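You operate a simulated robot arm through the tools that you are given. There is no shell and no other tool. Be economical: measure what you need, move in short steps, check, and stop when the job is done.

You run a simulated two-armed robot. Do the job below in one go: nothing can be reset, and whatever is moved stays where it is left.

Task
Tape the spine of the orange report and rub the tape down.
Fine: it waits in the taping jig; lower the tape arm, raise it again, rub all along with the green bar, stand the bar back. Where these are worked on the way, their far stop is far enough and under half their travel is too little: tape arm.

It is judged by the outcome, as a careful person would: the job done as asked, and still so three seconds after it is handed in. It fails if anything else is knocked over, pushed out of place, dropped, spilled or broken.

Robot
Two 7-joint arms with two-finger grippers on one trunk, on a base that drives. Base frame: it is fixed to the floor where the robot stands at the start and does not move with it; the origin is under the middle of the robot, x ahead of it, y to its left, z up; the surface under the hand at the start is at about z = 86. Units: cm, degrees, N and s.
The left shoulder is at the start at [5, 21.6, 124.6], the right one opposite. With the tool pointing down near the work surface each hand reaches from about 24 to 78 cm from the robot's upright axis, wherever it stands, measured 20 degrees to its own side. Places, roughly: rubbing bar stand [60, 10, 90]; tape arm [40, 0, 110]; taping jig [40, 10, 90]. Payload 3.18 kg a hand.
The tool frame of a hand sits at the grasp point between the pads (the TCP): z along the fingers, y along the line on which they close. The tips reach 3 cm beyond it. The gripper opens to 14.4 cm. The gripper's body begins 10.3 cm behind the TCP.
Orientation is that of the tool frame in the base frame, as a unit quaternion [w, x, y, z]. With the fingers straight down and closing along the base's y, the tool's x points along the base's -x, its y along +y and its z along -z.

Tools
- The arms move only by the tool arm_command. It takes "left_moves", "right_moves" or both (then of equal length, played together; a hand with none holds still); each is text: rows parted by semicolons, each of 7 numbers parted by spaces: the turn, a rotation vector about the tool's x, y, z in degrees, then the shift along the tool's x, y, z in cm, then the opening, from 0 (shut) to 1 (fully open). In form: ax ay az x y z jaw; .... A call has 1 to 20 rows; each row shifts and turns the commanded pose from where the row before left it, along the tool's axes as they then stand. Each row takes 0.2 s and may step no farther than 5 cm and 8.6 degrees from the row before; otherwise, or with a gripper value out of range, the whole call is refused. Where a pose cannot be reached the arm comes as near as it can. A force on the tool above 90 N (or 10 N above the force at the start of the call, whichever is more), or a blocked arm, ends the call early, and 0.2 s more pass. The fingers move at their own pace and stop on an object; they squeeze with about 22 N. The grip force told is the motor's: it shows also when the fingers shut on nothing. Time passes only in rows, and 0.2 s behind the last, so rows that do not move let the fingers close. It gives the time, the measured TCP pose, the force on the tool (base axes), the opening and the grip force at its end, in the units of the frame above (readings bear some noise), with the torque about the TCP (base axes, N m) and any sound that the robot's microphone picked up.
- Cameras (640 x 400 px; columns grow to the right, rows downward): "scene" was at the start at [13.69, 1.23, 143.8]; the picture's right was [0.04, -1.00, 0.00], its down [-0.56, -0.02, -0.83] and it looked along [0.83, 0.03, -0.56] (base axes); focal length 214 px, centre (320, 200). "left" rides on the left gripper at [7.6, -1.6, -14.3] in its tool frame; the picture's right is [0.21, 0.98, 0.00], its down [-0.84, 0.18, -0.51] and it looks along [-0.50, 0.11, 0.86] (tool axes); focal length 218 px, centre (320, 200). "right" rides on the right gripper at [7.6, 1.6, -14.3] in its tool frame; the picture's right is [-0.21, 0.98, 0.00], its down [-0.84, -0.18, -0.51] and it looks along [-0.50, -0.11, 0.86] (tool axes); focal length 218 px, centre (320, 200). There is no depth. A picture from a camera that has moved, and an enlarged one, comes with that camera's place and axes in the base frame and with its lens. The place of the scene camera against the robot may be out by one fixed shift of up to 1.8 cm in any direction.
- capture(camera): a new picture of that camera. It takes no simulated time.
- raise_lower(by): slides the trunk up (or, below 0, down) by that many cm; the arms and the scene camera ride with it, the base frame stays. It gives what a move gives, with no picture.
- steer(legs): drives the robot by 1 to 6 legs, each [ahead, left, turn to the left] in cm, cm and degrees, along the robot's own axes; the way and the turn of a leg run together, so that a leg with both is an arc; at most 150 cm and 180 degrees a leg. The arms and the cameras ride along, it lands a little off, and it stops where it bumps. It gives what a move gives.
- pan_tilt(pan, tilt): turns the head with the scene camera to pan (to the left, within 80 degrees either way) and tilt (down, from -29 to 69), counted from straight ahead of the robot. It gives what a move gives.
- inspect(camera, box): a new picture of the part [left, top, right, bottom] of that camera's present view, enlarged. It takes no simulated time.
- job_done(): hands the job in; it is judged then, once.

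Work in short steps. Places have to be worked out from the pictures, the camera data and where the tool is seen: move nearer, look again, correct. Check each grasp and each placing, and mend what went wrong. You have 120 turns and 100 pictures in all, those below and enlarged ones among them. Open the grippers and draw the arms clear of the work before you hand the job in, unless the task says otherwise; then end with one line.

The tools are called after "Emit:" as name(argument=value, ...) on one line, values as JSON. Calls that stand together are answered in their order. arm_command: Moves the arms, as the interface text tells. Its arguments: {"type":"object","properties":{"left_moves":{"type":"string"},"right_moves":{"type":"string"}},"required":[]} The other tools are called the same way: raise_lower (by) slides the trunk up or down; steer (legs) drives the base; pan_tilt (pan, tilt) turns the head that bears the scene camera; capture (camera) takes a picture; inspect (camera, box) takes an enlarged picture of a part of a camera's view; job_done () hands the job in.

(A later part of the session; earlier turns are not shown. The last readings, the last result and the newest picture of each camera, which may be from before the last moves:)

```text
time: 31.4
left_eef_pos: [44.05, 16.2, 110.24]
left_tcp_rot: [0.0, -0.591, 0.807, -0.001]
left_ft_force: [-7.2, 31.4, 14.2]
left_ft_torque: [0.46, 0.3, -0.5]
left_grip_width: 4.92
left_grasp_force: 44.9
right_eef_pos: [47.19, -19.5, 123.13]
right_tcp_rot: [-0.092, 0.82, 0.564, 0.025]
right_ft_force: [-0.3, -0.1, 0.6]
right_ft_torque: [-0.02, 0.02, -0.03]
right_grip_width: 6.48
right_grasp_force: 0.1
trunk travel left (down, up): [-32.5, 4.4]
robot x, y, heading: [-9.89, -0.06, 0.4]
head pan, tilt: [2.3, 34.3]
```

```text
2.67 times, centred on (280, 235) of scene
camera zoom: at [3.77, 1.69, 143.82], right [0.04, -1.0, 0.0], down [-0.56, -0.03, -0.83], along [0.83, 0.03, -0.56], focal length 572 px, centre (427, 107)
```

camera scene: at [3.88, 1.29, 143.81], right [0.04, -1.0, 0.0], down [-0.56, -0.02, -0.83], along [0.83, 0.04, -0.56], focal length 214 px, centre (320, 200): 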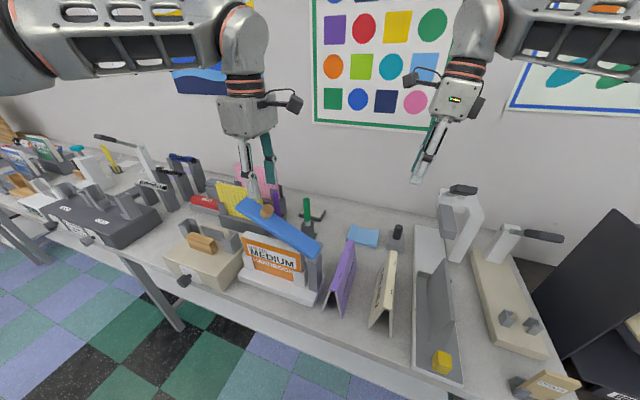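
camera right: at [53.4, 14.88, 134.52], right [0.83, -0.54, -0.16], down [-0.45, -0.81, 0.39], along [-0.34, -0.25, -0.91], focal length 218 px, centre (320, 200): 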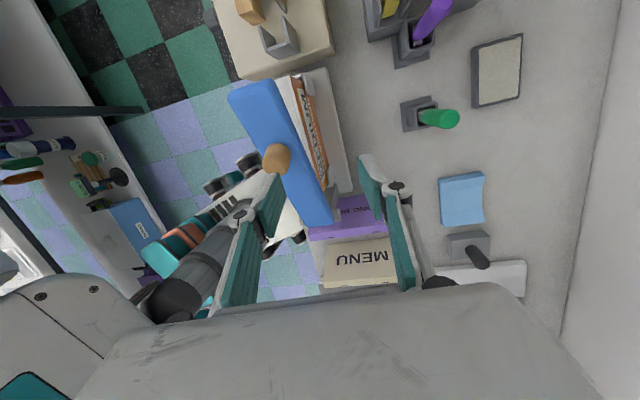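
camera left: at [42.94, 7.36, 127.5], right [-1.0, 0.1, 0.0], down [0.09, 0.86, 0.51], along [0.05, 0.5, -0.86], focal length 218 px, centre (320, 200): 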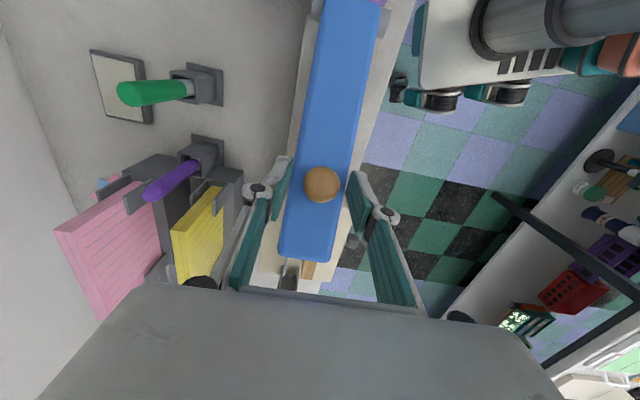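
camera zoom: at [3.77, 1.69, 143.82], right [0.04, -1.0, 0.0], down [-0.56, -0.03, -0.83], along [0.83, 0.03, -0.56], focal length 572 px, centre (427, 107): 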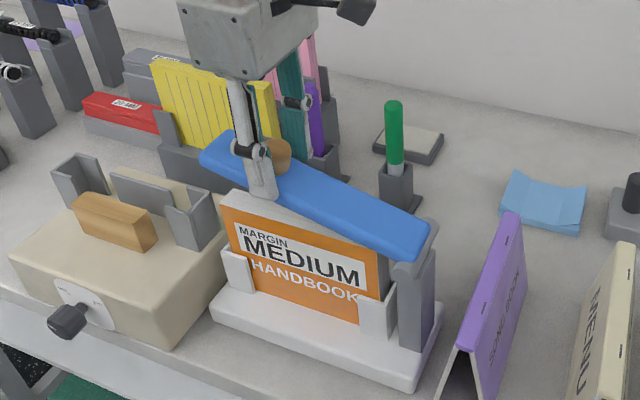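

It's lowering well. I'll shift outward to ease the sideways force and keep going down.

Emit:
arm_command(left_moves="0 0 0 -0.6 0 0.3 0; 0 0 0 -0.1 0 0.8 0; 0 0 0 -0.1 0 0.8 0; 0 0 0 0 0 0.7 0; 0 0 0 0 0 0.5 0; 0 0 0 0 0 0 0")

Emit:
inspect(camera="scene", box=[200, 160, 360, 310])

```text
time: 32.8
left_eef_pos: [44.0, 16.63, 107.12]
left_tcp_rot: [-0.001, -0.59, 0.807, -0.002]
left_ft_force: [-12.5, 18.1, 8.8]
left_ft_torque: [-0.5, 0.85, -0.56]
left_grip_width: 4.95
left_grasp_force: 45.5
right_eef_pos: [47.08, -19.62, 123.15]
right_tcp_rot: [-0.092, 0.82, 0.564, 0.026]
right_ft_force: [-0.8, 0.1, -0.3]
right_ft_torque: [-0.02, -0.02, -0.01]
right_grip_width: 6.46
right_grasp_force: 0.0
trunk travel left (down, up): [-32.5, 4.4]
robot x, y, heading: [-9.67, -0.13, 0.1]
head pan, tilt: [2.3, 34.3]
```

```text
2.67 times, centred on (280, 235) of scene
camera zoom: at [3.73, 1.5, 143.82], right [0.04, -1.0, 0.0], down [-0.56, -0.03, -0.83], along [0.83, 0.04, -0.56], focal length 572 px, centre (427, 107)
```

zoom: 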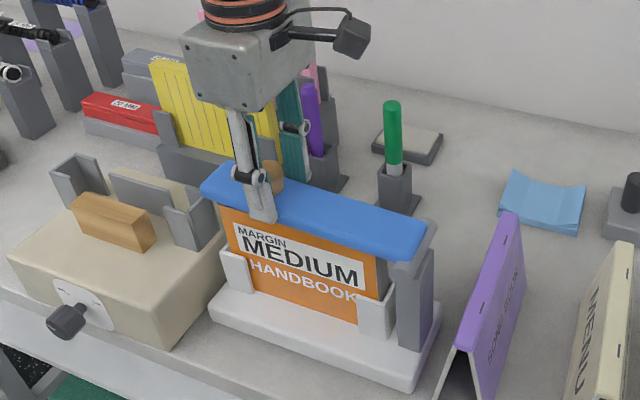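

The arm now lies nearly along the spine. I'll press a little more until it bottoms out.

Emit:
arm_command(left_moves="0 0 0 -0.2 0 0.4 0; 0 0 0 0 0 0.4 0; 0 0 0 0 0 0.4 0; 0 0 0 0 0 0.4 0; 0 0 0 0 0 0 0")

Emit:
inspect(camera="scene", box=[200, 160, 360, 310])

```text
time: 34.0
left_eef_pos: [44.07, 16.69, 105.91]
left_tcp_rot: [0.001, -0.59, 0.807, -0.002]
left_ft_force: [-16.5, 12.9, 39.2]
left_ft_torque: [0.42, 0.65, -0.56]
left_grip_width: 4.97
left_grasp_force: 45.1
right_eef_pos: [46.86, -19.62, 123.14]
right_tcp_rot: [-0.092, 0.821, 0.563, 0.028]
right_ft_force: [0.5, -0.2, -0.3]
right_ft_torque: [0.04, -0.01, 0.01]
right_grip_width: 6.48
right_grasp_force: 0.2
trunk travel left (down, up): [-32.5, 4.4]
robot x, y, heading: [-9.82, 0.15, 0.0]
head pan, tilt: [2.3, 34.3]
```

```text
2.67 times, centred on (280, 235) of scene
camera zoom: at [3.46, 1.35, 143.86], right [0.04, -1.0, 0.0], down [-0.56, -0.03, -0.83], along [0.83, 0.04, -0.56], focal length 572 px, centre (427, 107)
```

zoom: 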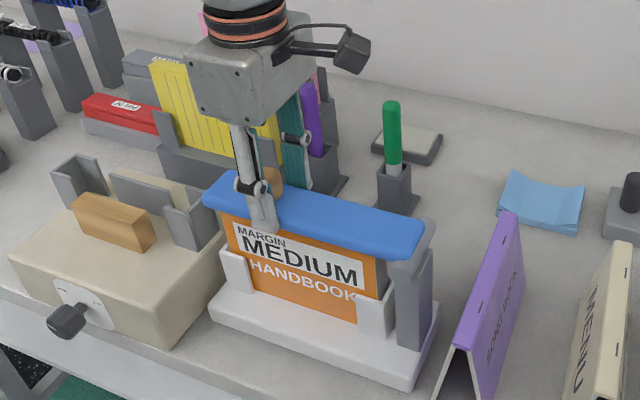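

Resistance of 39 N suggests it's at the stop. One small extra press to confirm.

Emit:
arm_command(left_moves="0 0 0 0 0 0.3 0; 0 0 0 0 0 0.3 0; 0 0 0 0 0 0 0")

Emit:
inspect(camera="scene", box=[230, 190, 330, 290])

```text
time: 34.8
left_eef_pos: [44.11, 16.66, 105.18]
left_tcp_rot: [0.001, -0.59, 0.807, -0.003]
left_ft_force: [-15.2, 5.6, 39.0]
left_ft_torque: [0.26, 0.61, -0.28]
left_grip_width: 4.93
left_grasp_force: 45.4
right_eef_pos: [46.86, -19.77, 123.17]
right_tcp_rot: [-0.093, 0.821, 0.563, 0.027]
right_ft_force: [0.9, 0.0, 1.0]
right_ft_torque: [-0.01, 0.0, 0.01]
right_grip_width: 6.48
right_grasp_force: 0.0
trunk travel left (down, up): [-32.5, 4.4]
robot x, y, heading: [-9.73, -0.15, 0.0]
head pan, tilt: [2.3, 34.3]
```

```text
4.00 times, centred on (280, 240) of scene
camera zoom: at [3.5, 1.26, 143.85], right [0.04, -1.0, 0.0], down [-0.56, -0.02, -0.83], along [0.83, 0.04, -0.56], focal length 858 px, centre (480, 40)
```

zoom: 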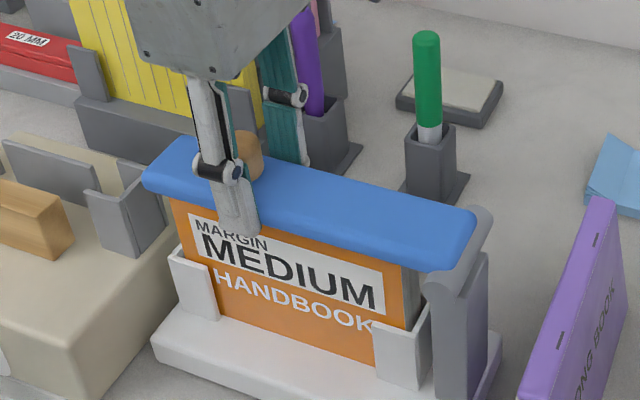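

The force stayed constant while the fingers slid slightly, so the tape arm is at its stop and flat on the spine. Now I'll raise it along the arc, tilting the left hand with it.

Emit:
arm_command(left_moves="0 0 0 0 0 -0.4 0; 0 -3.75 0 0.16 0 -0.91 0; 0 -3.75 0 0.16 0 -0.91 0; 0 -3.75 0 0.16 0 -0.91 0; 0 -3.75 0 0.16 0 -0.91 0; 0 0 0 0 0 0 0")

Emit:
inspect(camera="scene", box=[200, 160, 360, 310])

```text
time: 36.2
left_eef_pos: [43.68, 15.3, 108.97]
left_tcp_rot: [0.101, -0.584, 0.801, 0.079]
left_ft_force: [-26.8, -16.3, -16.0]
left_ft_torque: [0.4, 0.25, -0.13]
left_grip_width: 4.94
left_grasp_force: 45.1
right_eef_pos: [47.07, -20.07, 122.98]
right_tcp_rot: [-0.094, 0.82, 0.564, 0.028]
right_ft_force: [0.0, 0.0, -0.3]
right_ft_torque: [0.04, 0.0, 0.02]
right_grip_width: 6.49
right_grasp_force: 0.0
trunk travel left (down, up): [-32.5, 4.4]
robot x, y, heading: [-9.95, 0.02, 0.0]
head pan, tilt: [2.3, 34.3]
```

```text
2.67 times, centred on (280, 235) of scene
camera zoom: at [3.71, 1.08, 143.81], right [0.04, -1.0, 0.0], down [-0.56, -0.02, -0.83], along [0.83, 0.04, -0.56], focal length 572 px, centre (427, 107)
```

zoom: 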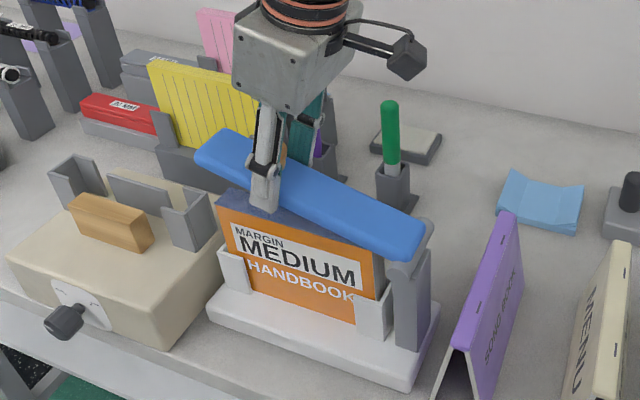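

The spine now carries a strip of tape and the arm is lifting. I'll ease the side forces and continue up.

Emit:
arm_command(left_moves="0 0 0 0.4 0.4 0 0; 0 -3.75 0 0.16 0 -0.91 0; 0 -3.75 0 0.16 0 -0.91 0; 0 -3.75 0 0.16 0.05 -0.91 0; 0 -3.75 0 0.16 0.05 -0.91 0; 0 -3.75 0 0.16 0.05 -0.91 0; 0 -3.75 0 0.16 0.05 -0.91 0; 0 0 0 0 0 0 0")

Emit:
inspect(camera="scene", box=[200, 140, 380, 310])

```text
time: 38.0
left_eef_pos: [42.59, 12.15, 113.21]
left_tcp_rot: [0.259, -0.556, 0.767, 0.188]
left_ft_force: [11.3, -27.4, -9.8]
left_ft_torque: [-1.69, 0.13, -0.5]
left_grip_width: 4.95
left_grasp_force: 44.7
right_eef_pos: [47.56, -20.17, 122.71]
right_tcp_rot: [-0.096, 0.82, 0.564, 0.027]
right_ft_force: [-0.9, 0.2, -0.3]
right_ft_torque: [0.0, -0.01, -0.01]
right_grip_width: 6.5
right_grasp_force: 0.1
trunk travel left (down, up): [-32.5, 4.4]
robot x, y, heading: [-9.57, 0.16, 0.1]
head pan, tilt: [2.3, 34.3]
```

```text
2.35 times, centred on (290, 225) of scene
camera zoom: at [4.19, 0.93, 143.77], right [0.04, -1.0, 0.0], down [-0.56, -0.02, -0.82], along [0.82, 0.04, -0.57], focal length 505 px, centre (391, 141)
```

zoom: 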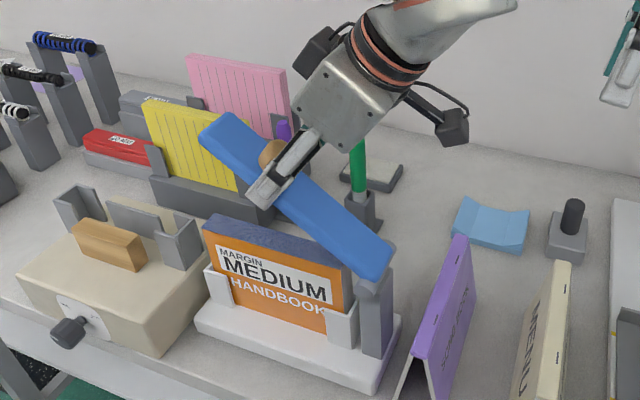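

About 40° up with tolerable forces. I'll continue and clear the right hand out of the way at the same time.

Emit:
arm_command(left_moves="0 0 0 0.5 -0.2 0 0; 0 -3.75 0 0.18 0 -0.91 0; 0 -3.75 0 0.18 0 -0.91 0; 0 -3.75 0 0.18 0 -0.91 0; 0 -3.75 0 0.18 0 -0.91 0; 0 -3.75 0 0.18 0 -0.91 0; 0 -3.75 0 0.18 0 -0.91 0; 0 0 0 0 0 0 0", right_moves="0 0 0 -3.8 1.4 -1 0.45; 0 0 0 -3.8 1.4 -1 0.45; 0 0 0 -3.8 1.4 -1 0.45; 0 0 0 -3.8 1.4 -1 0.45; 0 0 0 -3.8 0 -1 0.45; 0 0 0 0 0 0 0.45; 0 0 0 0 0 0 0.45; 0 0 0 0 0 0 0.45")

Emit:
capture(camera="scene")

```text
time: 39.2
left_eef_pos: [43.57, 14.19, 117.05]
left_tcp_rot: [0.291, -0.597, 0.711, 0.233]
left_ft_force: [-2.2, -17.1, -7.8]
left_ft_torque: [-1.39, 0.95, -1.48]
left_grip_width: 5.26
left_grasp_force: 45.0
right_eef_pos: [46.13, -39.58, 124.34]
right_tcp_rot: [-0.093, 0.821, 0.563, 0.026]
right_ft_force: [1.1, 0.0, -0.1]
right_ft_torque: [-0.06, 0.04, 0.03]
right_grip_width: 6.51
right_grasp_force: 0.0
trunk travel left (down, up): [-32.5, 4.4]
robot x, y, heading: [-9.32, -0.05, -0.0]
head pan, tilt: [2.3, 34.3]
stopped in row 6 (left hand): the arm was blocked; the commanded pose is now the measured one
```

```text
58 pictures are left
camera scene: at [3.97, 1.12, 143.82], right [0.04, -1.0, 0.0], down [-0.56, -0.02, -0.83], along [0.82, 0.04, -0.56], focal length 214 px, centre (320, 200)
```

scene: 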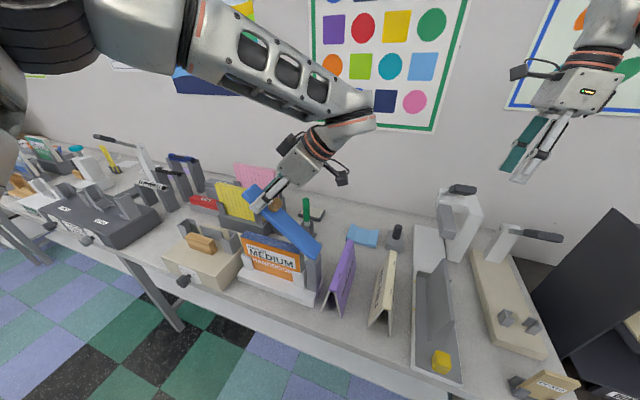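

The left arm has reached its limit with the tape arm about 45° up. I'll let go, back off square to the arm, and straighten the hand. Then I'll push the arm the rest of the way up from its far side.

Emit:
arm_command(left_moves="0 0 0 0 0 0 0.45; 0 0 0 0 0 0 0.5; 0 0 0 0 0 -3 0.5; 0 0 0 0 0 -4 0.5; 0 0 0 0 0 -4 0.5; 0 7.5 0 0 0 -1 0.3; 0 7.5 0 0 0 -1 0.2; 0 7.5 0 0 0 -1 0; 0 7.5 0 0 0 0 0; 0 7.5 0 0 0 0 0; 0 5 0 0 0 0 0; 0 0 0 0 0 0 0")

Emit:
capture(camera="scene")

Emit:
capture(camera="left")

```text
time: 40.3
left_eef_pos: [45.13, 16.68, 124.9]
left_tcp_rot: [-0.238, 0.669, -0.668, -0.222]
left_ft_force: [0.2, 0.5, -0.4]
left_ft_torque: [-0.04, 0.0, 0.03]
left_grip_width: 7.22
left_grasp_force: 0.0
right_eef_pos: [46.22, -39.28, 124.4]
right_tcp_rot: [-0.094, 0.82, 0.564, 0.027]
right_ft_force: [0.1, 0.3, 0.5]
right_ft_torque: [-0.02, -0.01, 0.03]
right_grip_width: 6.49
right_grasp_force: 0.1
trunk travel left (down, up): [-32.5, 4.4]
robot x, y, heading: [-9.8, -0.03, 0.0]
head pan, tilt: [2.3, 34.3]
stopped in row 5 (left hand): the arm was blocked; the commanded pose is now the measured one
```

```text
57 pictures are left
camera scene: at [3.88, 1.36, 143.8], right [0.04, -1.0, 0.0], down [-0.56, -0.03, -0.83], along [0.83, 0.04, -0.56], focal length 214 px, centre (320, 200)
```

scene: 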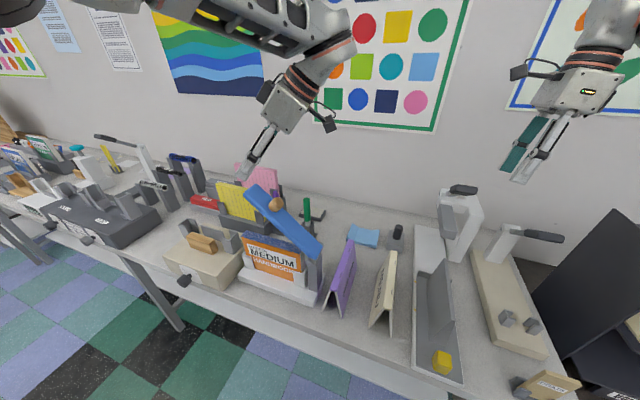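

```text
56 pictures are left
camera left: at [46.64, 1.74, 131.45], right [-0.98, -0.16, -0.15], down [-0.2, 0.35, 0.91], along [-0.09, 0.92, -0.38], focal length 218 px, centre (320, 200)
```

left: 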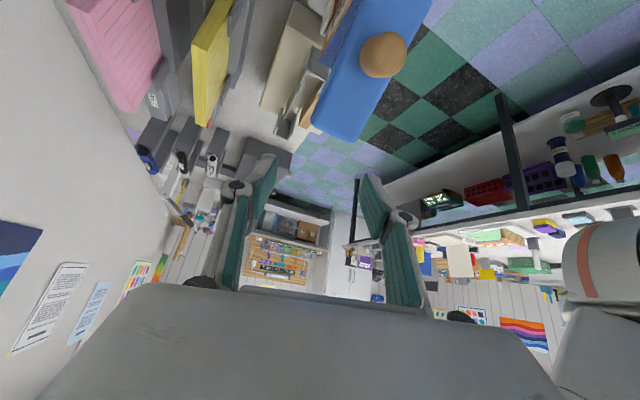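

The hand is free of the arm. I'll straighten the left hand while moving it out past the arm's free end.

Emit:
arm_command(left_moves="0 0 0 -2 0 0 0.3; 0 7.5 0 -2 0 0 0.2; 0 7.5 0 -2 0 0 0; 0 7.5 0 -2 0 0 0; 0 7.5 0 -2 0 0 0; 0 7.5 0 0 0 0 0; 0 0 0 0 0 0 0")

Emit:
capture(camera="scene")

Emit:
capture(camera="left")

```text
time: 41.9
left_eef_pos: [44.93, 24.79, 129.8]
left_tcp_rot: [0.011, -0.702, 0.712, -0.003]
left_ft_force: [-0.4, -0.2, -0.7]
left_ft_torque: [-0.03, 0.0, 0.0]
left_grip_width: 0.02
left_grasp_force: 22.0
right_eef_pos: [46.23, -39.45, 124.38]
right_tcp_rot: [-0.094, 0.821, 0.563, 0.026]
right_ft_force: [0.3, -0.2, -0.5]
right_ft_torque: [0.0, 0.01, 0.0]
right_grip_width: 6.49
right_grasp_force: 0.1
trunk travel left (down, up): [-32.5, 4.4]
robot x, y, heading: [-9.83, -0.13, -0.0]
head pan, tilt: [2.3, 34.3]
```

```text
55 pictures are left
camera scene: at [3.91, 1.19, 143.8], right [0.04, -1.0, 0.0], down [-0.56, -0.02, -0.83], along [0.82, 0.04, -0.56], focal length 214 px, centre (320, 200)
```

scene: 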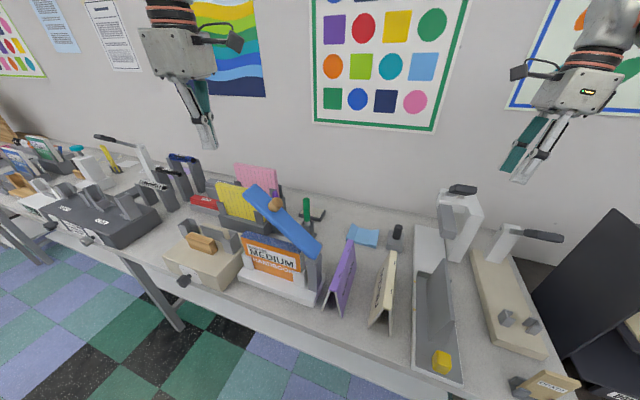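

```text
54 pictures are left
camera left: at [46.32, 16.82, 143.94], right [-0.98, -0.19, -0.02], down [-0.18, 0.84, 0.52], along [-0.08, 0.51, -0.86], focal length 218 px, centre (320, 200)
```

left: 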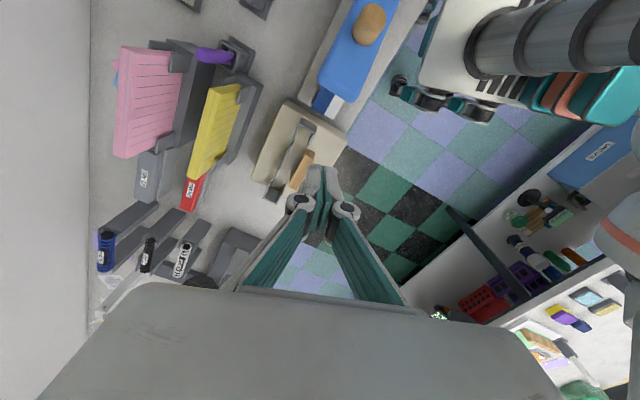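

The free end of the arm is near (44.3,17.7,117). I'll lower the closed left fingers beyond it, then push back toward the hinge side.

Emit:
arm_command(left_moves="0 0 0 0 -1.2 4.2 0; 0 0 0 0 0 4.2 0; 0 0 0 0 0 4.2 0; 0 0 0 1.9 0.6 0 0; 0 0 0 1.4 0.5 0 0; 0 0 0 0 0 0 0")

Emit:
inspect(camera="scene", box=[200, 120, 360, 280])

Emit:
capture(camera="left")

```text
time: 43.3
left_eef_pos: [45.36, 21.69, 117.09]
left_tcp_rot: [0.013, -0.702, 0.712, -0.002]
left_ft_force: [0.3, 0.4, -0.6]
left_ft_torque: [0.02, 0.01, -0.04]
left_grip_width: 0.0
left_grasp_force: 22.2
right_eef_pos: [46.27, -39.44, 124.4]
right_tcp_rot: [-0.094, 0.821, 0.563, 0.027]
right_ft_force: [0.2, 0.5, -0.3]
right_ft_torque: [0.02, -0.02, -0.01]
right_grip_width: 6.47
right_grasp_force: 0.0
trunk travel left (down, up): [-32.5, 4.4]
robot x, y, heading: [-9.66, 0.23, 0.1]
head pan, tilt: [2.3, 34.3]
```

```text
2.50 times, centred on (280, 200) of scene
camera zoom: at [3.9, 1.26, 143.8], right [0.04, -1.0, 0.0], down [-0.56, -0.02, -0.83], along [0.83, 0.04, -0.56], focal length 536 px, centre (420, 200)
```

zoom: 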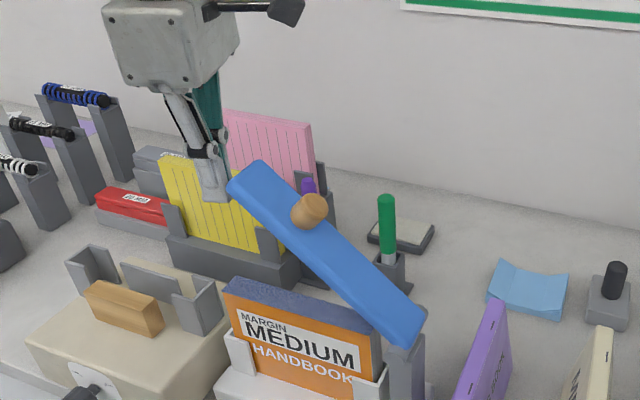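

```text
52 pictures are left
camera left: at [46.7, 13.68, 131.08], right [-0.98, -0.2, -0.02], down [-0.18, 0.84, 0.52], along [-0.08, 0.51, -0.86], focal length 218 px, centre (320, 200)
```

left: 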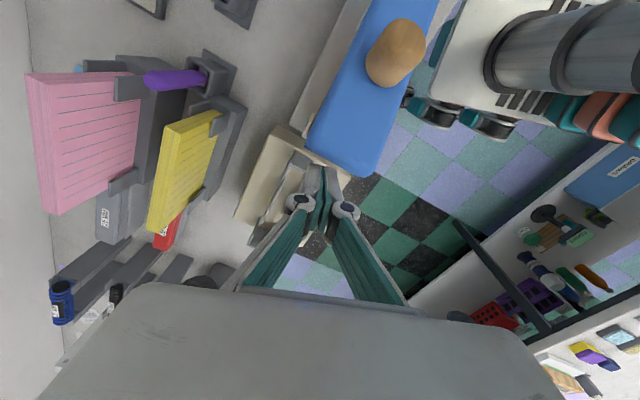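

The fingers sit just off the arm's end, about 1 cm too far away from the robot. I'll push toward the hinge while rising slightly.

Emit:
arm_command(left_moves="0 0 0 1.2 0.9 0 0; 0 0 0 1.25 0.45 -0.2 0; 0 0 0 1.25 0.45 -0.3 0; 0 0 0 1.25 0.45 -0.4 0; 0 0 0 1.25 0.45 -0.4 0; 0 0 0 1.25 0.45 -0.4 0; 0 0 0 0 0 0 0")

Emit:
inspect(camera="scene", box=[200, 120, 360, 280])

Emit:
capture(camera="left")

```text
time: 44.9
left_eef_pos: [42.08, 14.38, 118.71]
left_tcp_rot: [0.013, -0.702, 0.712, -0.002]
left_ft_force: [1.0, 0.8, 0.3]
left_ft_torque: [0.01, 0.0, 0.01]
left_grip_width: 0.0
left_grasp_force: 22.0
right_eef_pos: [46.15, -39.41, 124.4]
right_tcp_rot: [-0.095, 0.82, 0.564, 0.026]
right_ft_force: [-0.1, 0.6, -0.1]
right_ft_torque: [-0.01, -0.03, -0.01]
right_grip_width: 6.5
right_grasp_force: 0.1
trunk travel left (down, up): [-32.5, 4.4]
robot x, y, heading: [-9.83, -0.09, 0.1]
head pan, tilt: [2.3, 34.3]
```

```text
2.50 times, centred on (280, 200) of scene
camera zoom: at [3.93, 1.3, 143.8], right [0.04, -1.0, 0.0], down [-0.56, -0.02, -0.83], along [0.82, 0.04, -0.56], focal length 536 px, centre (420, 200)
```

zoom: 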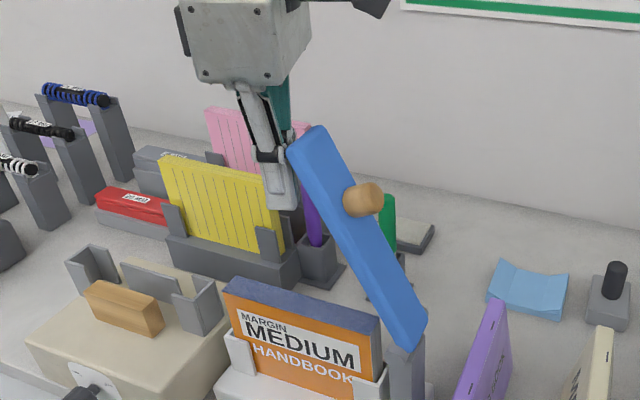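

```text
50 pictures are left
camera left: at [43.43, 6.36, 132.75], right [-0.98, -0.2, -0.02], down [-0.18, 0.84, 0.52], along [-0.08, 0.51, -0.86], focal length 218 px, centre (320, 200)
```

left: 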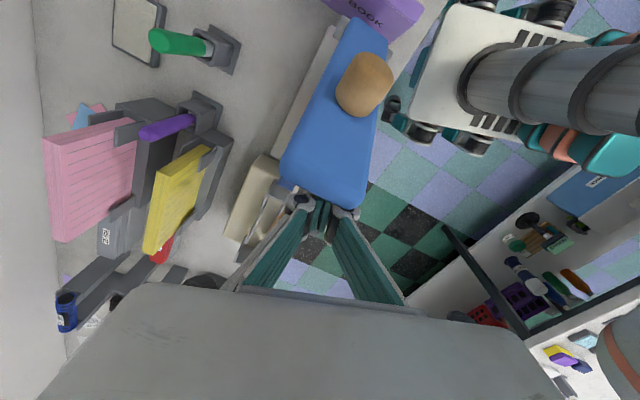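

The push works. Continuing toward upright.

Emit:
arm_command(left_moves="0 0 0 1.25 0.4 -0.5 0; 0 0 0 1.25 0.4 -0.5 0; 0 0 0 1.25 0.4 -0.5 0; 0 0 0 1.25 0.4 -0.3 0; 0 0 0 1 0.35 0 0; 0 0 0 1 0.35 0 0; 0 0 0 0 0 0 0")

Emit:
inspect(camera="scene", box=[200, 120, 360, 280])

```text
time: 46.5
left_eef_pos: [39.84, 7.17, 120.33]
left_tcp_rot: [0.013, -0.703, 0.711, -0.003]
left_ft_force: [3.9, 0.5, 7.5]
left_ft_torque: [-0.08, 0.25, 0.02]
left_grip_width: 0.0
left_grasp_force: 22.0
right_eef_pos: [46.29, -39.39, 124.29]
right_tcp_rot: [-0.095, 0.82, 0.563, 0.025]
right_ft_force: [-0.5, 0.2, 0.0]
right_ft_torque: [0.02, 0.01, 0.0]
right_grip_width: 6.47
right_grasp_force: 0.1
trunk travel left (down, up): [-32.5, 4.4]
robot x, y, heading: [-9.8, -0.37, 0.1]
head pan, tilt: [2.3, 34.3]
```

```text
2.50 times, centred on (280, 200) of scene
camera zoom: at [3.92, 1.27, 143.81], right [0.04, -1.0, 0.0], down [-0.56, -0.02, -0.83], along [0.82, 0.04, -0.56], focal length 536 px, centre (420, 200)
```

zoom: 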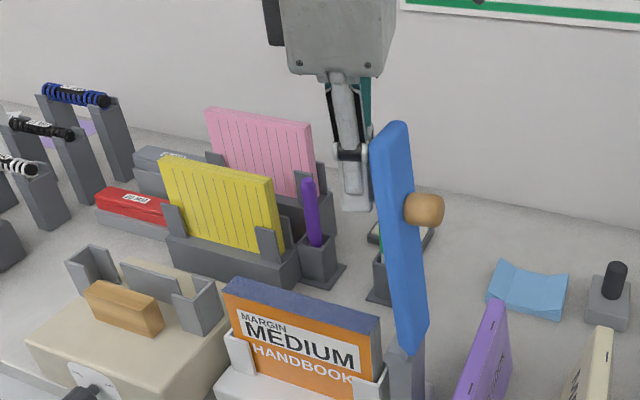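

A few degrees are left, so I'll push gently to the stop.

Emit:
arm_command(left_moves="0 0 0 0.7 0.25 -0.2 0; 0 0 0 0.7 0.25 -0.1 0; 0 0 0 0.5 0.2 0 0; 0 0 0 0 0 0 0")

Emit:
inspect(camera="scene", box=[200, 120, 360, 280])

```text
time: 47.5
left_eef_pos: [38.9, 5.31, 120.44]
left_tcp_rot: [0.013, -0.702, 0.712, -0.002]
left_ft_force: [-1.1, -0.2, -0.8]
left_ft_torque: [-0.01, 0.01, 0.04]
left_grip_width: 0.0
left_grasp_force: 22.0
right_eef_pos: [46.26, -39.42, 124.27]
right_tcp_rot: [-0.095, 0.82, 0.563, 0.026]
right_ft_force: [-0.3, 0.0, -0.4]
right_ft_torque: [0.02, -0.01, 0.01]
right_grip_width: 6.49
right_grasp_force: 0.2
trunk travel left (down, up): [-32.5, 4.4]
robot x, y, heading: [-9.72, 0.07, -0.1]
head pan, tilt: [2.3, 34.3]
```

```text
2.50 times, centred on (280, 200) of scene
camera zoom: at [3.92, 1.27, 143.79], right [0.04, -1.0, 0.0], down [-0.56, -0.02, -0.83], along [0.82, 0.04, -0.56], focal length 536 px, centre (420, 200)
```

zoom: 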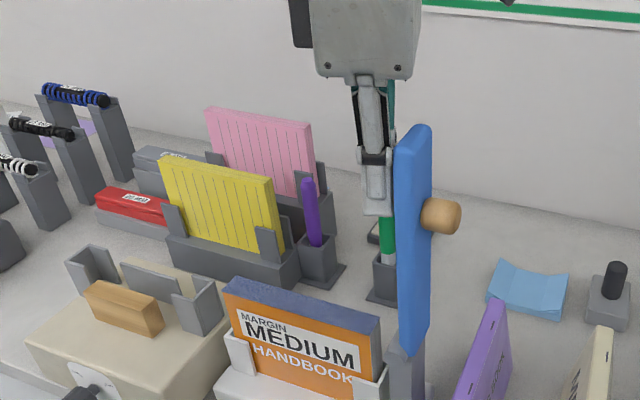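

It looks upright. One last nudge to feel the stop.

Emit:
arm_command(left_moves="0 0 0 0.4 0.1 0 0; 0 0 0 0.4 0.1 0 0; 0 0 0 0 0 0 0")

Emit:
inspect(camera="scene", box=[200, 120, 360, 280])

```text
time: 48.3
left_eef_pos: [38.83, 4.55, 120.53]
left_tcp_rot: [0.013, -0.702, 0.713, -0.002]
left_ft_force: [0.7, -0.9, 0.6]
left_ft_torque: [-0.01, -0.01, -0.02]
left_grip_width: 0.0
left_grasp_force: 21.6
right_eef_pos: [46.3, -39.4, 124.47]
right_tcp_rot: [-0.095, 0.821, 0.562, 0.026]
right_ft_force: [1.0, 0.4, -0.2]
right_ft_torque: [0.03, 0.0, 0.02]
right_grip_width: 6.5
right_grasp_force: 0.0
trunk travel left (down, up): [-32.5, 4.4]
robot x, y, heading: [-10.0, -0.12, 0.2]
head pan, tilt: [2.3, 34.3]
```

```text
2.50 times, centred on (280, 200) of scene
camera zoom: at [3.92, 1.27, 143.79], right [0.04, -1.0, 0.0], down [-0.56, -0.02, -0.83], along [0.82, 0.04, -0.56], focal length 536 px, centre (420, 200)
```

zoom: 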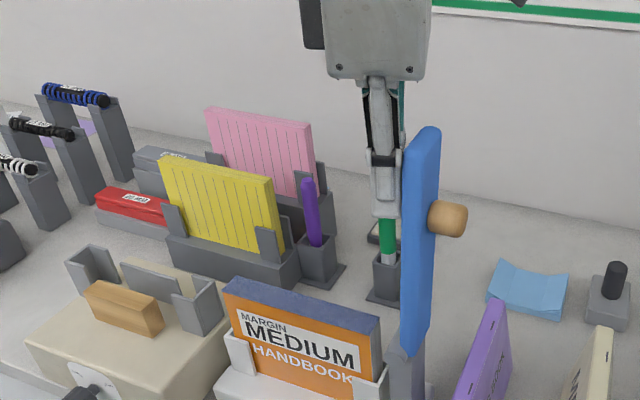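

The arm is back upright as it was at first. I'll withdraw the left hand sideways and up, then drive forward to reach the bar.

Emit:
arm_command(left_moves="0 0 0 -4 0 0 0; 0 0 0 -4 0 0 0; 0 0 0 -2 0 -4 0.2; 0 0 0 0 0 -4 0.3; 0 0 0 0 0 -4 0.35; 0 0 0 0 0 0 0.35")

Emit:
steer(legs=[[9, 0, 0]])

Emit:
capture(camera="left")

Emit:
capture(camera="scene")

```text
time: 49.7
left_eef_pos: [38.52, 14.72, 132.73]
left_tcp_rot: [0.013, -0.702, 0.712, -0.001]
left_ft_force: [1.0, 0.5, -0.5]
left_ft_torque: [-0.01, 0.01, 0.0]
left_grip_width: 5.05
left_grasp_force: 0.0
right_eef_pos: [46.22, -39.37, 124.45]
right_tcp_rot: [-0.094, 0.821, 0.563, 0.025]
right_ft_force: [0.2, 0.1, 0.8]
right_ft_torque: [-0.04, 0.03, -0.01]
right_grip_width: 6.48
right_grasp_force: 0.1
trunk travel left (down, up): [-32.5, 4.4]
robot x, y, heading: [-9.62, -0.26, 0.3]
head pan, tilt: [2.3, 34.3]
```

```text
time: 50.9
left_eef_pos: [47.56, 14.66, 132.55]
left_tcp_rot: [0.013, -0.702, 0.712, -0.003]
left_ft_force: [-0.5, -0.6, -1.3]
left_ft_torque: [-0.02, 0.05, 0.03]
left_grip_width: 5.04
left_grasp_force: 0.1
right_eef_pos: [55.17, -39.49, 124.37]
right_tcp_rot: [-0.094, 0.82, 0.563, 0.026]
right_ft_force: [0.3, -0.8, 0.1]
right_ft_torque: [-0.01, 0.04, 0.0]
right_grip_width: 6.47
right_grasp_force: 0.1
trunk travel left (down, up): [-32.5, 4.4]
robot x, y, heading: [-0.83, 0.22, 0.2]
head pan, tilt: [2.3, 34.3]
```

```text
46 pictures are left
camera left: at [49.01, 6.72, 146.68], right [-0.98, -0.19, -0.02], down [-0.18, 0.84, 0.52], along [-0.08, 0.51, -0.86], focal length 218 px, centre (320, 200)
```

left: 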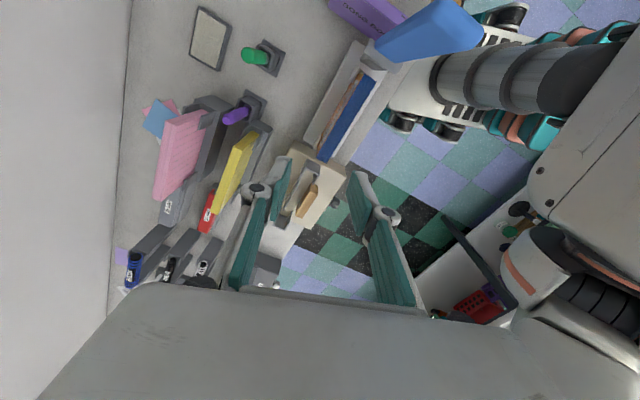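

```text
45 pictures are left
camera scene: at [13.07, 1.26, 143.8], right [0.04, -1.0, 0.0], down [-0.56, -0.02, -0.83], along [0.82, 0.03, -0.56], focal length 214 px, centre (320, 200)
```

scene: 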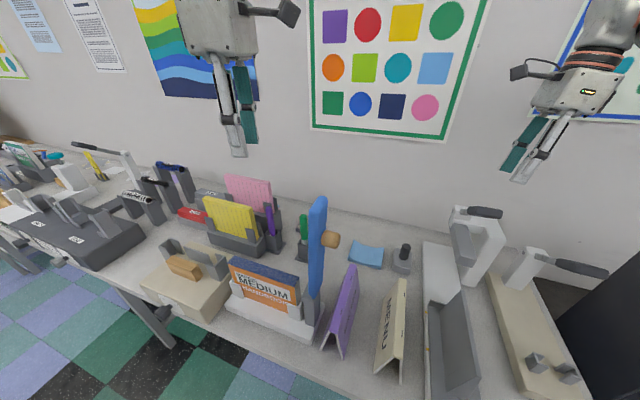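

The bar stands at about (60.7,7) with its top at z≈107. I'll bring the left hand over it.

Emit:
arm_command(left_moves="0 0 0 1.4 -2.64 3 0.35; 0 0 0 1.4 -2.64 3 0.35; 0 0 0 1.5 -2.64 3 0.35; 0 0 0 1.5 -2.64 3 0.35; 0 0 0 1.6 -2.64 3 0.35; 0 0 0 0 0 0 0.35")

Emit:
capture(camera="left")

Emit:
inspect(camera="scene", box=[220, 120, 380, 280])

```text
time: 52.2
left_eef_pos: [60.97, 7.27, 117.56]
left_tcp_rot: [0.013, -0.701, 0.713, -0.003]
left_ft_force: [-0.2, 0.0, 0.6]
left_ft_torque: [-0.01, 0.01, -0.02]
left_grip_width: 5.03
left_grasp_force: 0.0
right_eef_pos: [55.18, -39.45, 124.5]
right_tcp_rot: [-0.094, 0.82, 0.564, 0.026]
right_ft_force: [-0.1, 0.7, 0.3]
right_ft_torque: [-0.04, -0.01, 0.03]
right_grip_width: 6.48
right_grasp_force: 0.1
trunk travel left (down, up): [-32.5, 4.4]
robot x, y, heading: [-0.82, 0.0, 0.2]
head pan, tilt: [2.3, 34.3]
```

```text
44 pictures are left
camera left: at [62.23, -0.71, 131.7], right [-0.98, -0.19, -0.02], down [-0.18, 0.84, 0.52], along [-0.08, 0.51, -0.86], focal length 218 px, centre (320, 200)
```

left: 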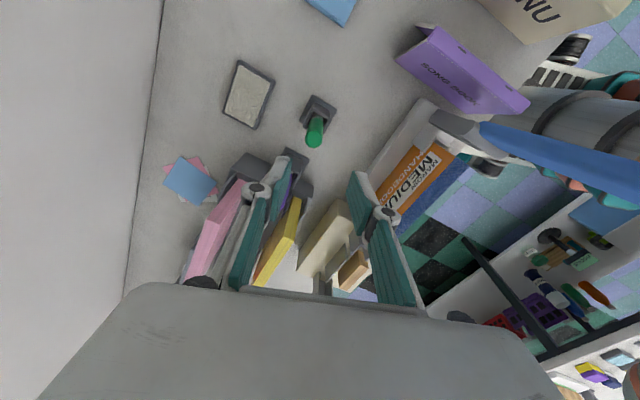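

```text
2.50 times, centred on (300, 200) of scene
camera zoom: at [12.92, 1.32, 143.81], right [0.04, -1.0, 0.0], down [-0.56, -0.02, -0.83], along [0.83, 0.03, -0.56], focal length 536 px, centre (370, 200)
```

zoom: 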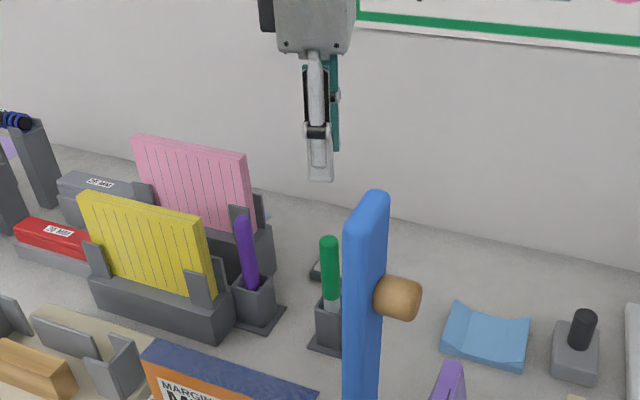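

Triangulation puts the bar top at (62.1,7.2), z≈103, with the socket top at about 92. I'll centre over it and descend partway.

Emit:
arm_command(left_moves="0 0 0 0.2 -1.1 3 0.35; 0 0 0 0 0 4 0.35; 0 0 0 0 0 3 0.35; 0 0 0 0 0 0 0.35")

Emit:
inspect(camera="left", box=[220, 80, 440, 260])

Emit:
inspect(camera="scene", box=[260, 160, 360, 260])

```text
time: 53.2
left_eef_pos: [62.4, 7.39, 107.71]
left_tcp_rot: [0.013, -0.702, 0.712, -0.002]
left_ft_force: [-0.5, 0.5, 0.1]
left_ft_torque: [0.0, -0.04, 0.02]
left_grip_width: 5.04
left_grasp_force: 0.0
right_eef_pos: [55.15, -39.43, 124.43]
right_tcp_rot: [-0.094, 0.821, 0.563, 0.027]
right_ft_force: [-0.5, -0.3, -0.7]
right_ft_torque: [-0.03, -0.01, 0.0]
right_grip_width: 6.46
right_grasp_force: 0.2
trunk travel left (down, up): [-32.5, 4.4]
robot x, y, heading: [-0.69, -0.16, -0.0]
head pan, tilt: [2.3, 34.3]
```

```text
2.22 times, centred on (330, 170) of left
camera zoom: at [63.72, -0.62, 121.73], right [-0.98, -0.19, -0.02], down [-0.18, 0.84, 0.52], along [-0.08, 0.51, -0.86], focal length 485 px, centre (298, 267)
```

zoom: 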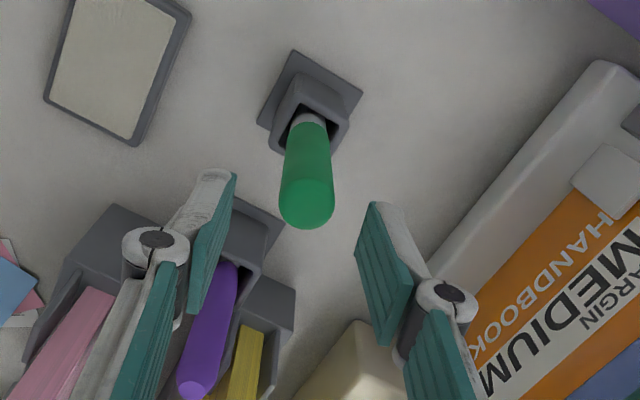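

```text
4.00 times, centred on (310, 210) of scene
camera zoom: at [12.96, 1.27, 143.81], right [0.04, -1.0, 0.0], down [-0.56, -0.02, -0.83], along [0.83, 0.03, -0.56], focal length 858 px, centre (360, 160)
```

zoom: 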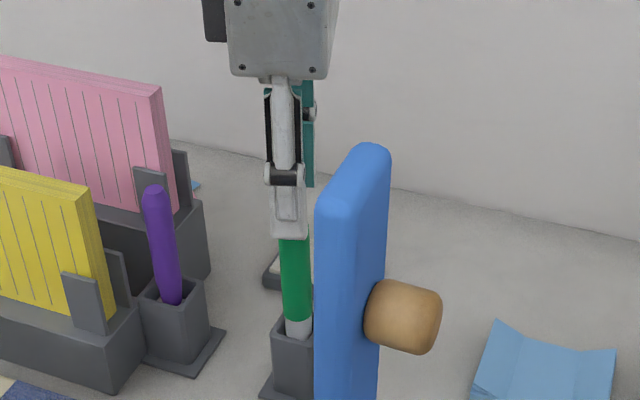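

Aligned with the bar. I'll descend 8 cm and close on the handle.

Emit:
arm_command(left_moves="0 0 0 0 0.1 3 0.35; 0 0 0 0 0 3 0.35; 0 0 0 0 0 2 0.35; 0 0 0 0 0 0 0.2; 0 0 0 0 0 0 0; 0 0 0 0 0 0 0; 0 0 0 0 0 0 0")

Emit:
inspect(camera="left", box=[220, 80, 440, 260])

```text
time: 54.9
left_eef_pos: [62.5, 7.32, 99.74]
left_tcp_rot: [0.013, -0.702, 0.712, -0.002]
left_ft_force: [-1.8, 0.6, -1.4]
left_ft_torque: [0.07, 0.09, 0.02]
left_grip_width: 2.29
left_grasp_force: 22.5
right_eef_pos: [55.21, -39.36, 124.44]
right_tcp_rot: [-0.094, 0.821, 0.563, 0.026]
right_ft_force: [0.1, 0.2, 0.2]
right_ft_torque: [0.01, -0.01, -0.03]
right_grip_width: 6.51
right_grasp_force: 0.0
trunk travel left (down, up): [-32.5, 4.4]
robot x, y, heading: [-1.09, 0.28, 0.1]
head pan, tilt: [2.3, 34.3]
```

```text
2.22 times, centred on (330, 170) of left
camera zoom: at [63.65, -0.61, 113.86], right [-0.98, -0.19, -0.02], down [-0.18, 0.84, 0.52], along [-0.08, 0.51, -0.86], focal length 485 px, centre (298, 267)
```

zoom: 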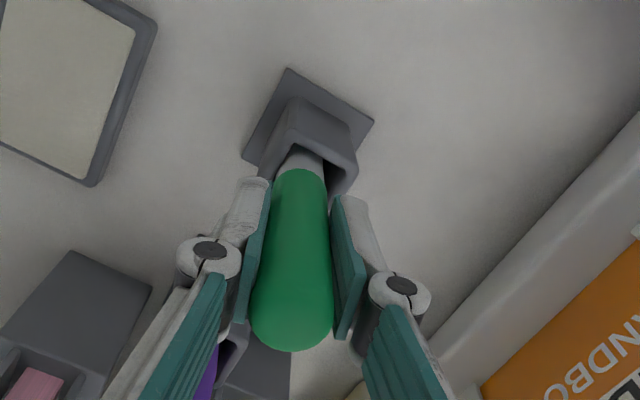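

Handle gripped (2.3 cm). Lifting straight up.

Emit:
arm_command(left_moves="0 0 0 0 0 -2 0; 0 0 0 0 0 -3 0; 0 0 0 0 0 -4 0; 0 0 0 0 0 -4 0; 0 0 0 0 0 -4 0; 0 0 0 0 0 -4 0; 0 0 0 0 0 0 0")

Emit:
inspect(camera="scene", box=[220, 100, 380, 260])

Emit:
capture(camera="left")

```text
time: 56.5
left_eef_pos: [61.98, 7.38, 120.87]
left_tcp_rot: [0.013, -0.702, 0.712, -0.002]
left_ft_force: [-0.1, 0.0, 0.4]
left_ft_torque: [-0.03, 0.02, 0.01]
left_grip_width: 2.27
left_grasp_force: 21.6
right_eef_pos: [55.36, -39.36, 124.48]
right_tcp_rot: [-0.095, 0.82, 0.564, 0.026]
right_ft_force: [-0.1, 0.6, -0.2]
right_ft_torque: [0.01, 0.02, 0.01]
right_grip_width: 6.46
right_grasp_force: 0.0
trunk travel left (down, up): [-32.5, 4.4]
robot x, y, heading: [-0.57, 0.23, -0.0]
head pan, tilt: [2.3, 34.3]
```

```text
2.50 times, centred on (300, 180) of scene
camera zoom: at [13.08, 1.29, 143.78], right [0.04, -1.0, 0.0], down [-0.56, -0.02, -0.83], along [0.82, 0.03, -0.56], focal length 536 px, centre (370, 250)
```

zoom: 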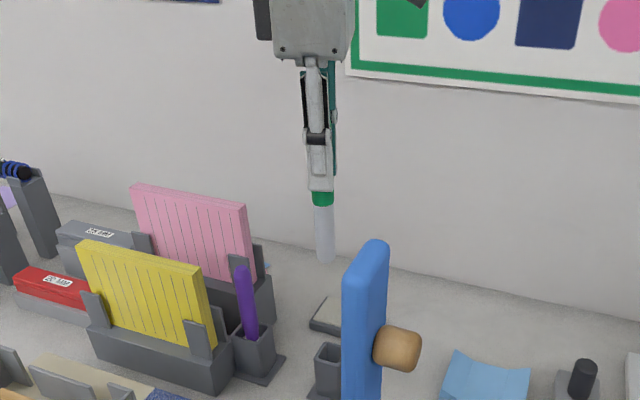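

```text
38 pictures are left
camera left: at [63.23, -0.61, 134.97], right [-0.98, -0.19, -0.02], down [-0.18, 0.84, 0.52], along [-0.08, 0.51, -0.86], focal length 218 px, centre (320, 200)
```

left: 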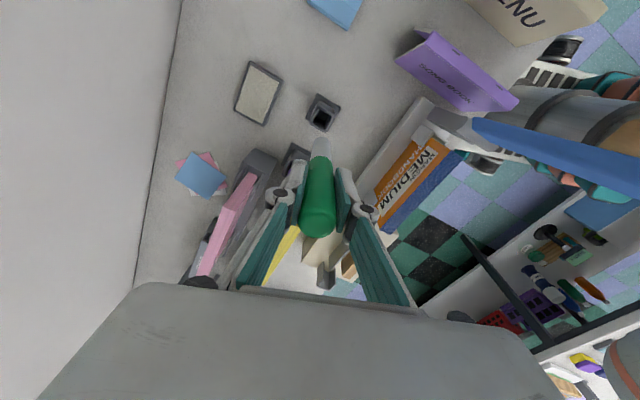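

The bar is held, with a white tip about 12 cm below the TCP. I'll zoom in to pin down the taped spine's ends.

Emit:
inspect(camera="left", box=[340, 110, 500, 250])

Emit:
inspect(camera="scene", box=[210, 230, 340, 350])

```text
2.86 times, centred on (420, 180) of left
camera zoom: at [63.23, -0.61, 134.97], right [-0.98, -0.19, -0.02], down [-0.18, 0.84, 0.52], along [-0.08, 0.51, -0.86], focal length 624 px, centre (34, 257)
```

zoom: 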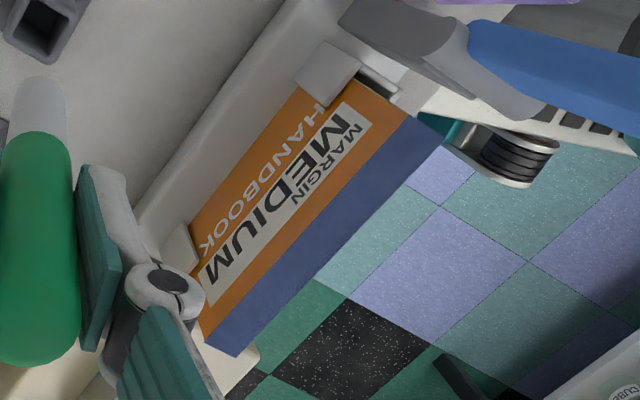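

```text
3.33 times, centred on (275, 290) of scene
camera zoom: at [13.08, 1.29, 143.78], right [0.04, -1.0, 0.0], down [-0.56, -0.02, -0.83], along [0.82, 0.03, -0.56], focal length 715 px, centre (470, -100)
```

zoom: 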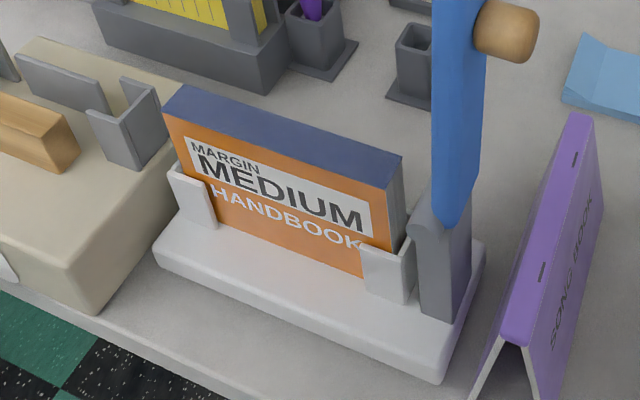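

The taped spine runs from about (41.2,6.6) to (46.2,24.0) at z≈101. Near the post, an upright hand would bring its camera into the blue arm, so I'll lean the hand 22° away. First I move over the far end.

Emit:
arm_command(left_moves="0 0 0 0 4 0 0; 0 0 0 0 4 0 0; 0 0 0 0 4 0 0; 0 0 0 0 4 0 0; 0 0 0 -4.1 0 0 0; 0 0 0 -4.1 0 0 0; 0 0 0 -4.1 0 0 0; 0 0 0 -4.1 0 0 0; 0 0 0 -4.1 0 0 0; 0 5.5 0 0 0 0 0; 0 5.5 0 0 0 0 0; 0 5.5 0 0 0 0 0; 0 5.5 0 0 0 0 0; 0 0 0 0 0 0 0")

Emit:
inspect(camera="scene", box=[180, 120, 360, 320])

Emit:
capture(camera="left")

```text
time: 59.5
left_eef_pos: [46.17, 27.67, 120.86]
left_tcp_rot: [-0.124, -0.689, 0.701, -0.137]
left_ft_force: [-0.2, 0.2, -0.5]
left_ft_torque: [0.02, 0.01, 0.03]
left_grip_width: 2.3
left_grasp_force: 21.6
right_eef_pos: [55.26, -39.5, 124.37]
right_tcp_rot: [-0.095, 0.821, 0.563, 0.026]
right_ft_force: [-0.1, -0.3, -0.5]
right_ft_torque: [0.02, -0.01, 0.01]
right_grip_width: 6.49
right_grasp_force: 0.0
trunk travel left (down, up): [-32.5, 4.4]
robot x, y, heading: [-0.56, 0.12, -0.0]
head pan, tilt: [2.3, 34.3]
```

```text
2.00 times, centred on (270, 220) of scene
camera zoom: at [13.02, 1.21, 143.8], right [0.04, -1.0, 0.0], down [-0.56, -0.02, -0.83], along [0.82, 0.04, -0.56], focal length 429 px, centre (420, 160)
```

zoom: 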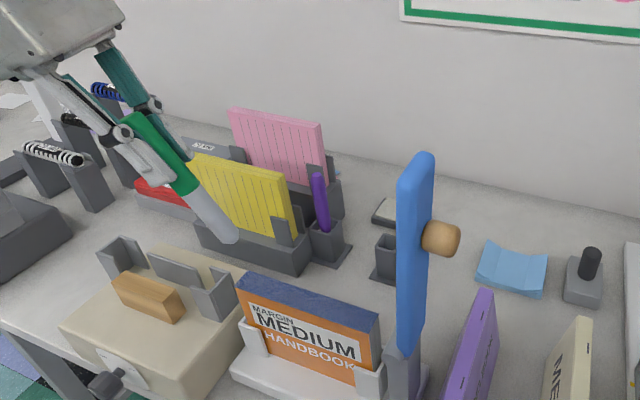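

```text
34 pictures are left
camera left: at [47.64, 25.54, 136.82], right [-0.98, -0.18, 0.05], down [-0.17, 0.97, 0.17], along [-0.08, 0.15, -0.98], focal length 218 px, centre (320, 200)
```

left: 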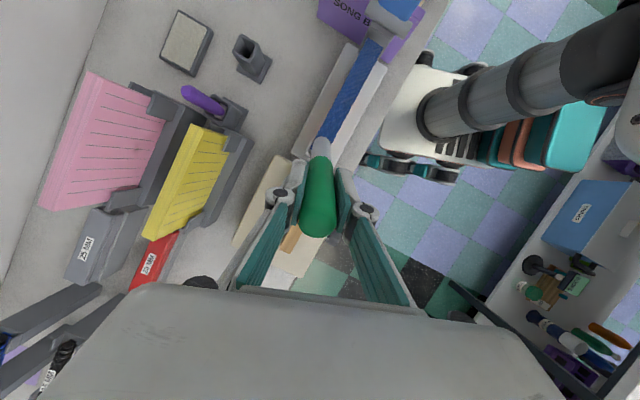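

The tip is over the far end of the spine. I'll lower quickly to about 1.5 cm above, then creep.

Emit:
arm_command(left_moves="0 0 0 -0.835 0.3 2.144 0; 0 0 0 -0.835 0 2.144 0; 0 0 0 -0.835 0 2.144 0; 0 0 0 -0.11 0 0.28 0; 0 0 0 -0.11 0 0.28 0; 0 0 0 -0.11 0 0.28 0; 0 0 0 0 0 0 0")

Emit:
inspect(camera="scene", box=[210, 190, 340, 320])

```text
time: 61.0
left_eef_pos: [46.06, 27.85, 113.2]
left_tcp_rot: [-0.122, -0.689, 0.701, -0.137]
left_ft_force: [0.3, 14.1, 32.4]
left_ft_torque: [-0.04, -0.02, -0.01]
left_grip_width: 2.3
left_grasp_force: 21.7
right_eef_pos: [55.01, -39.42, 124.57]
right_tcp_rot: [-0.095, 0.82, 0.563, 0.027]
right_ft_force: [-1.3, -0.5, -0.6]
right_ft_torque: [0.0, 0.0, -0.02]
right_grip_width: 6.48
right_grasp_force: 0.1
trunk travel left (down, up): [-32.5, 4.4]
robot x, y, heading: [-0.57, -0.1, -0.0]
head pan, tilt: [2.3, 34.3]
```

```text
3.08 times, centred on (275, 255) of scene
camera zoom: at [12.82, 1.34, 143.82], right [0.04, -1.0, 0.0], down [-0.56, -0.02, -0.83], along [0.83, 0.03, -0.56], focal length 660 px, centre (458, 31)
```

zoom: 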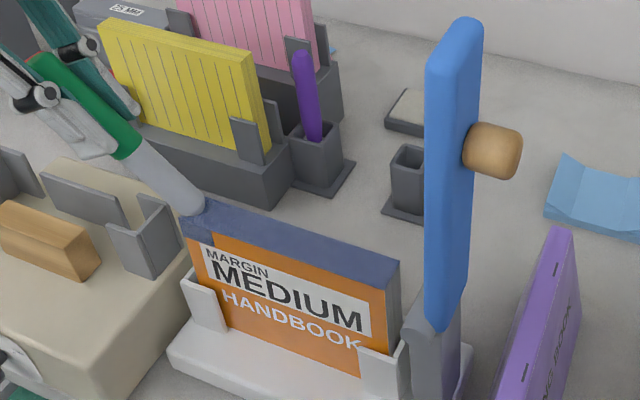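

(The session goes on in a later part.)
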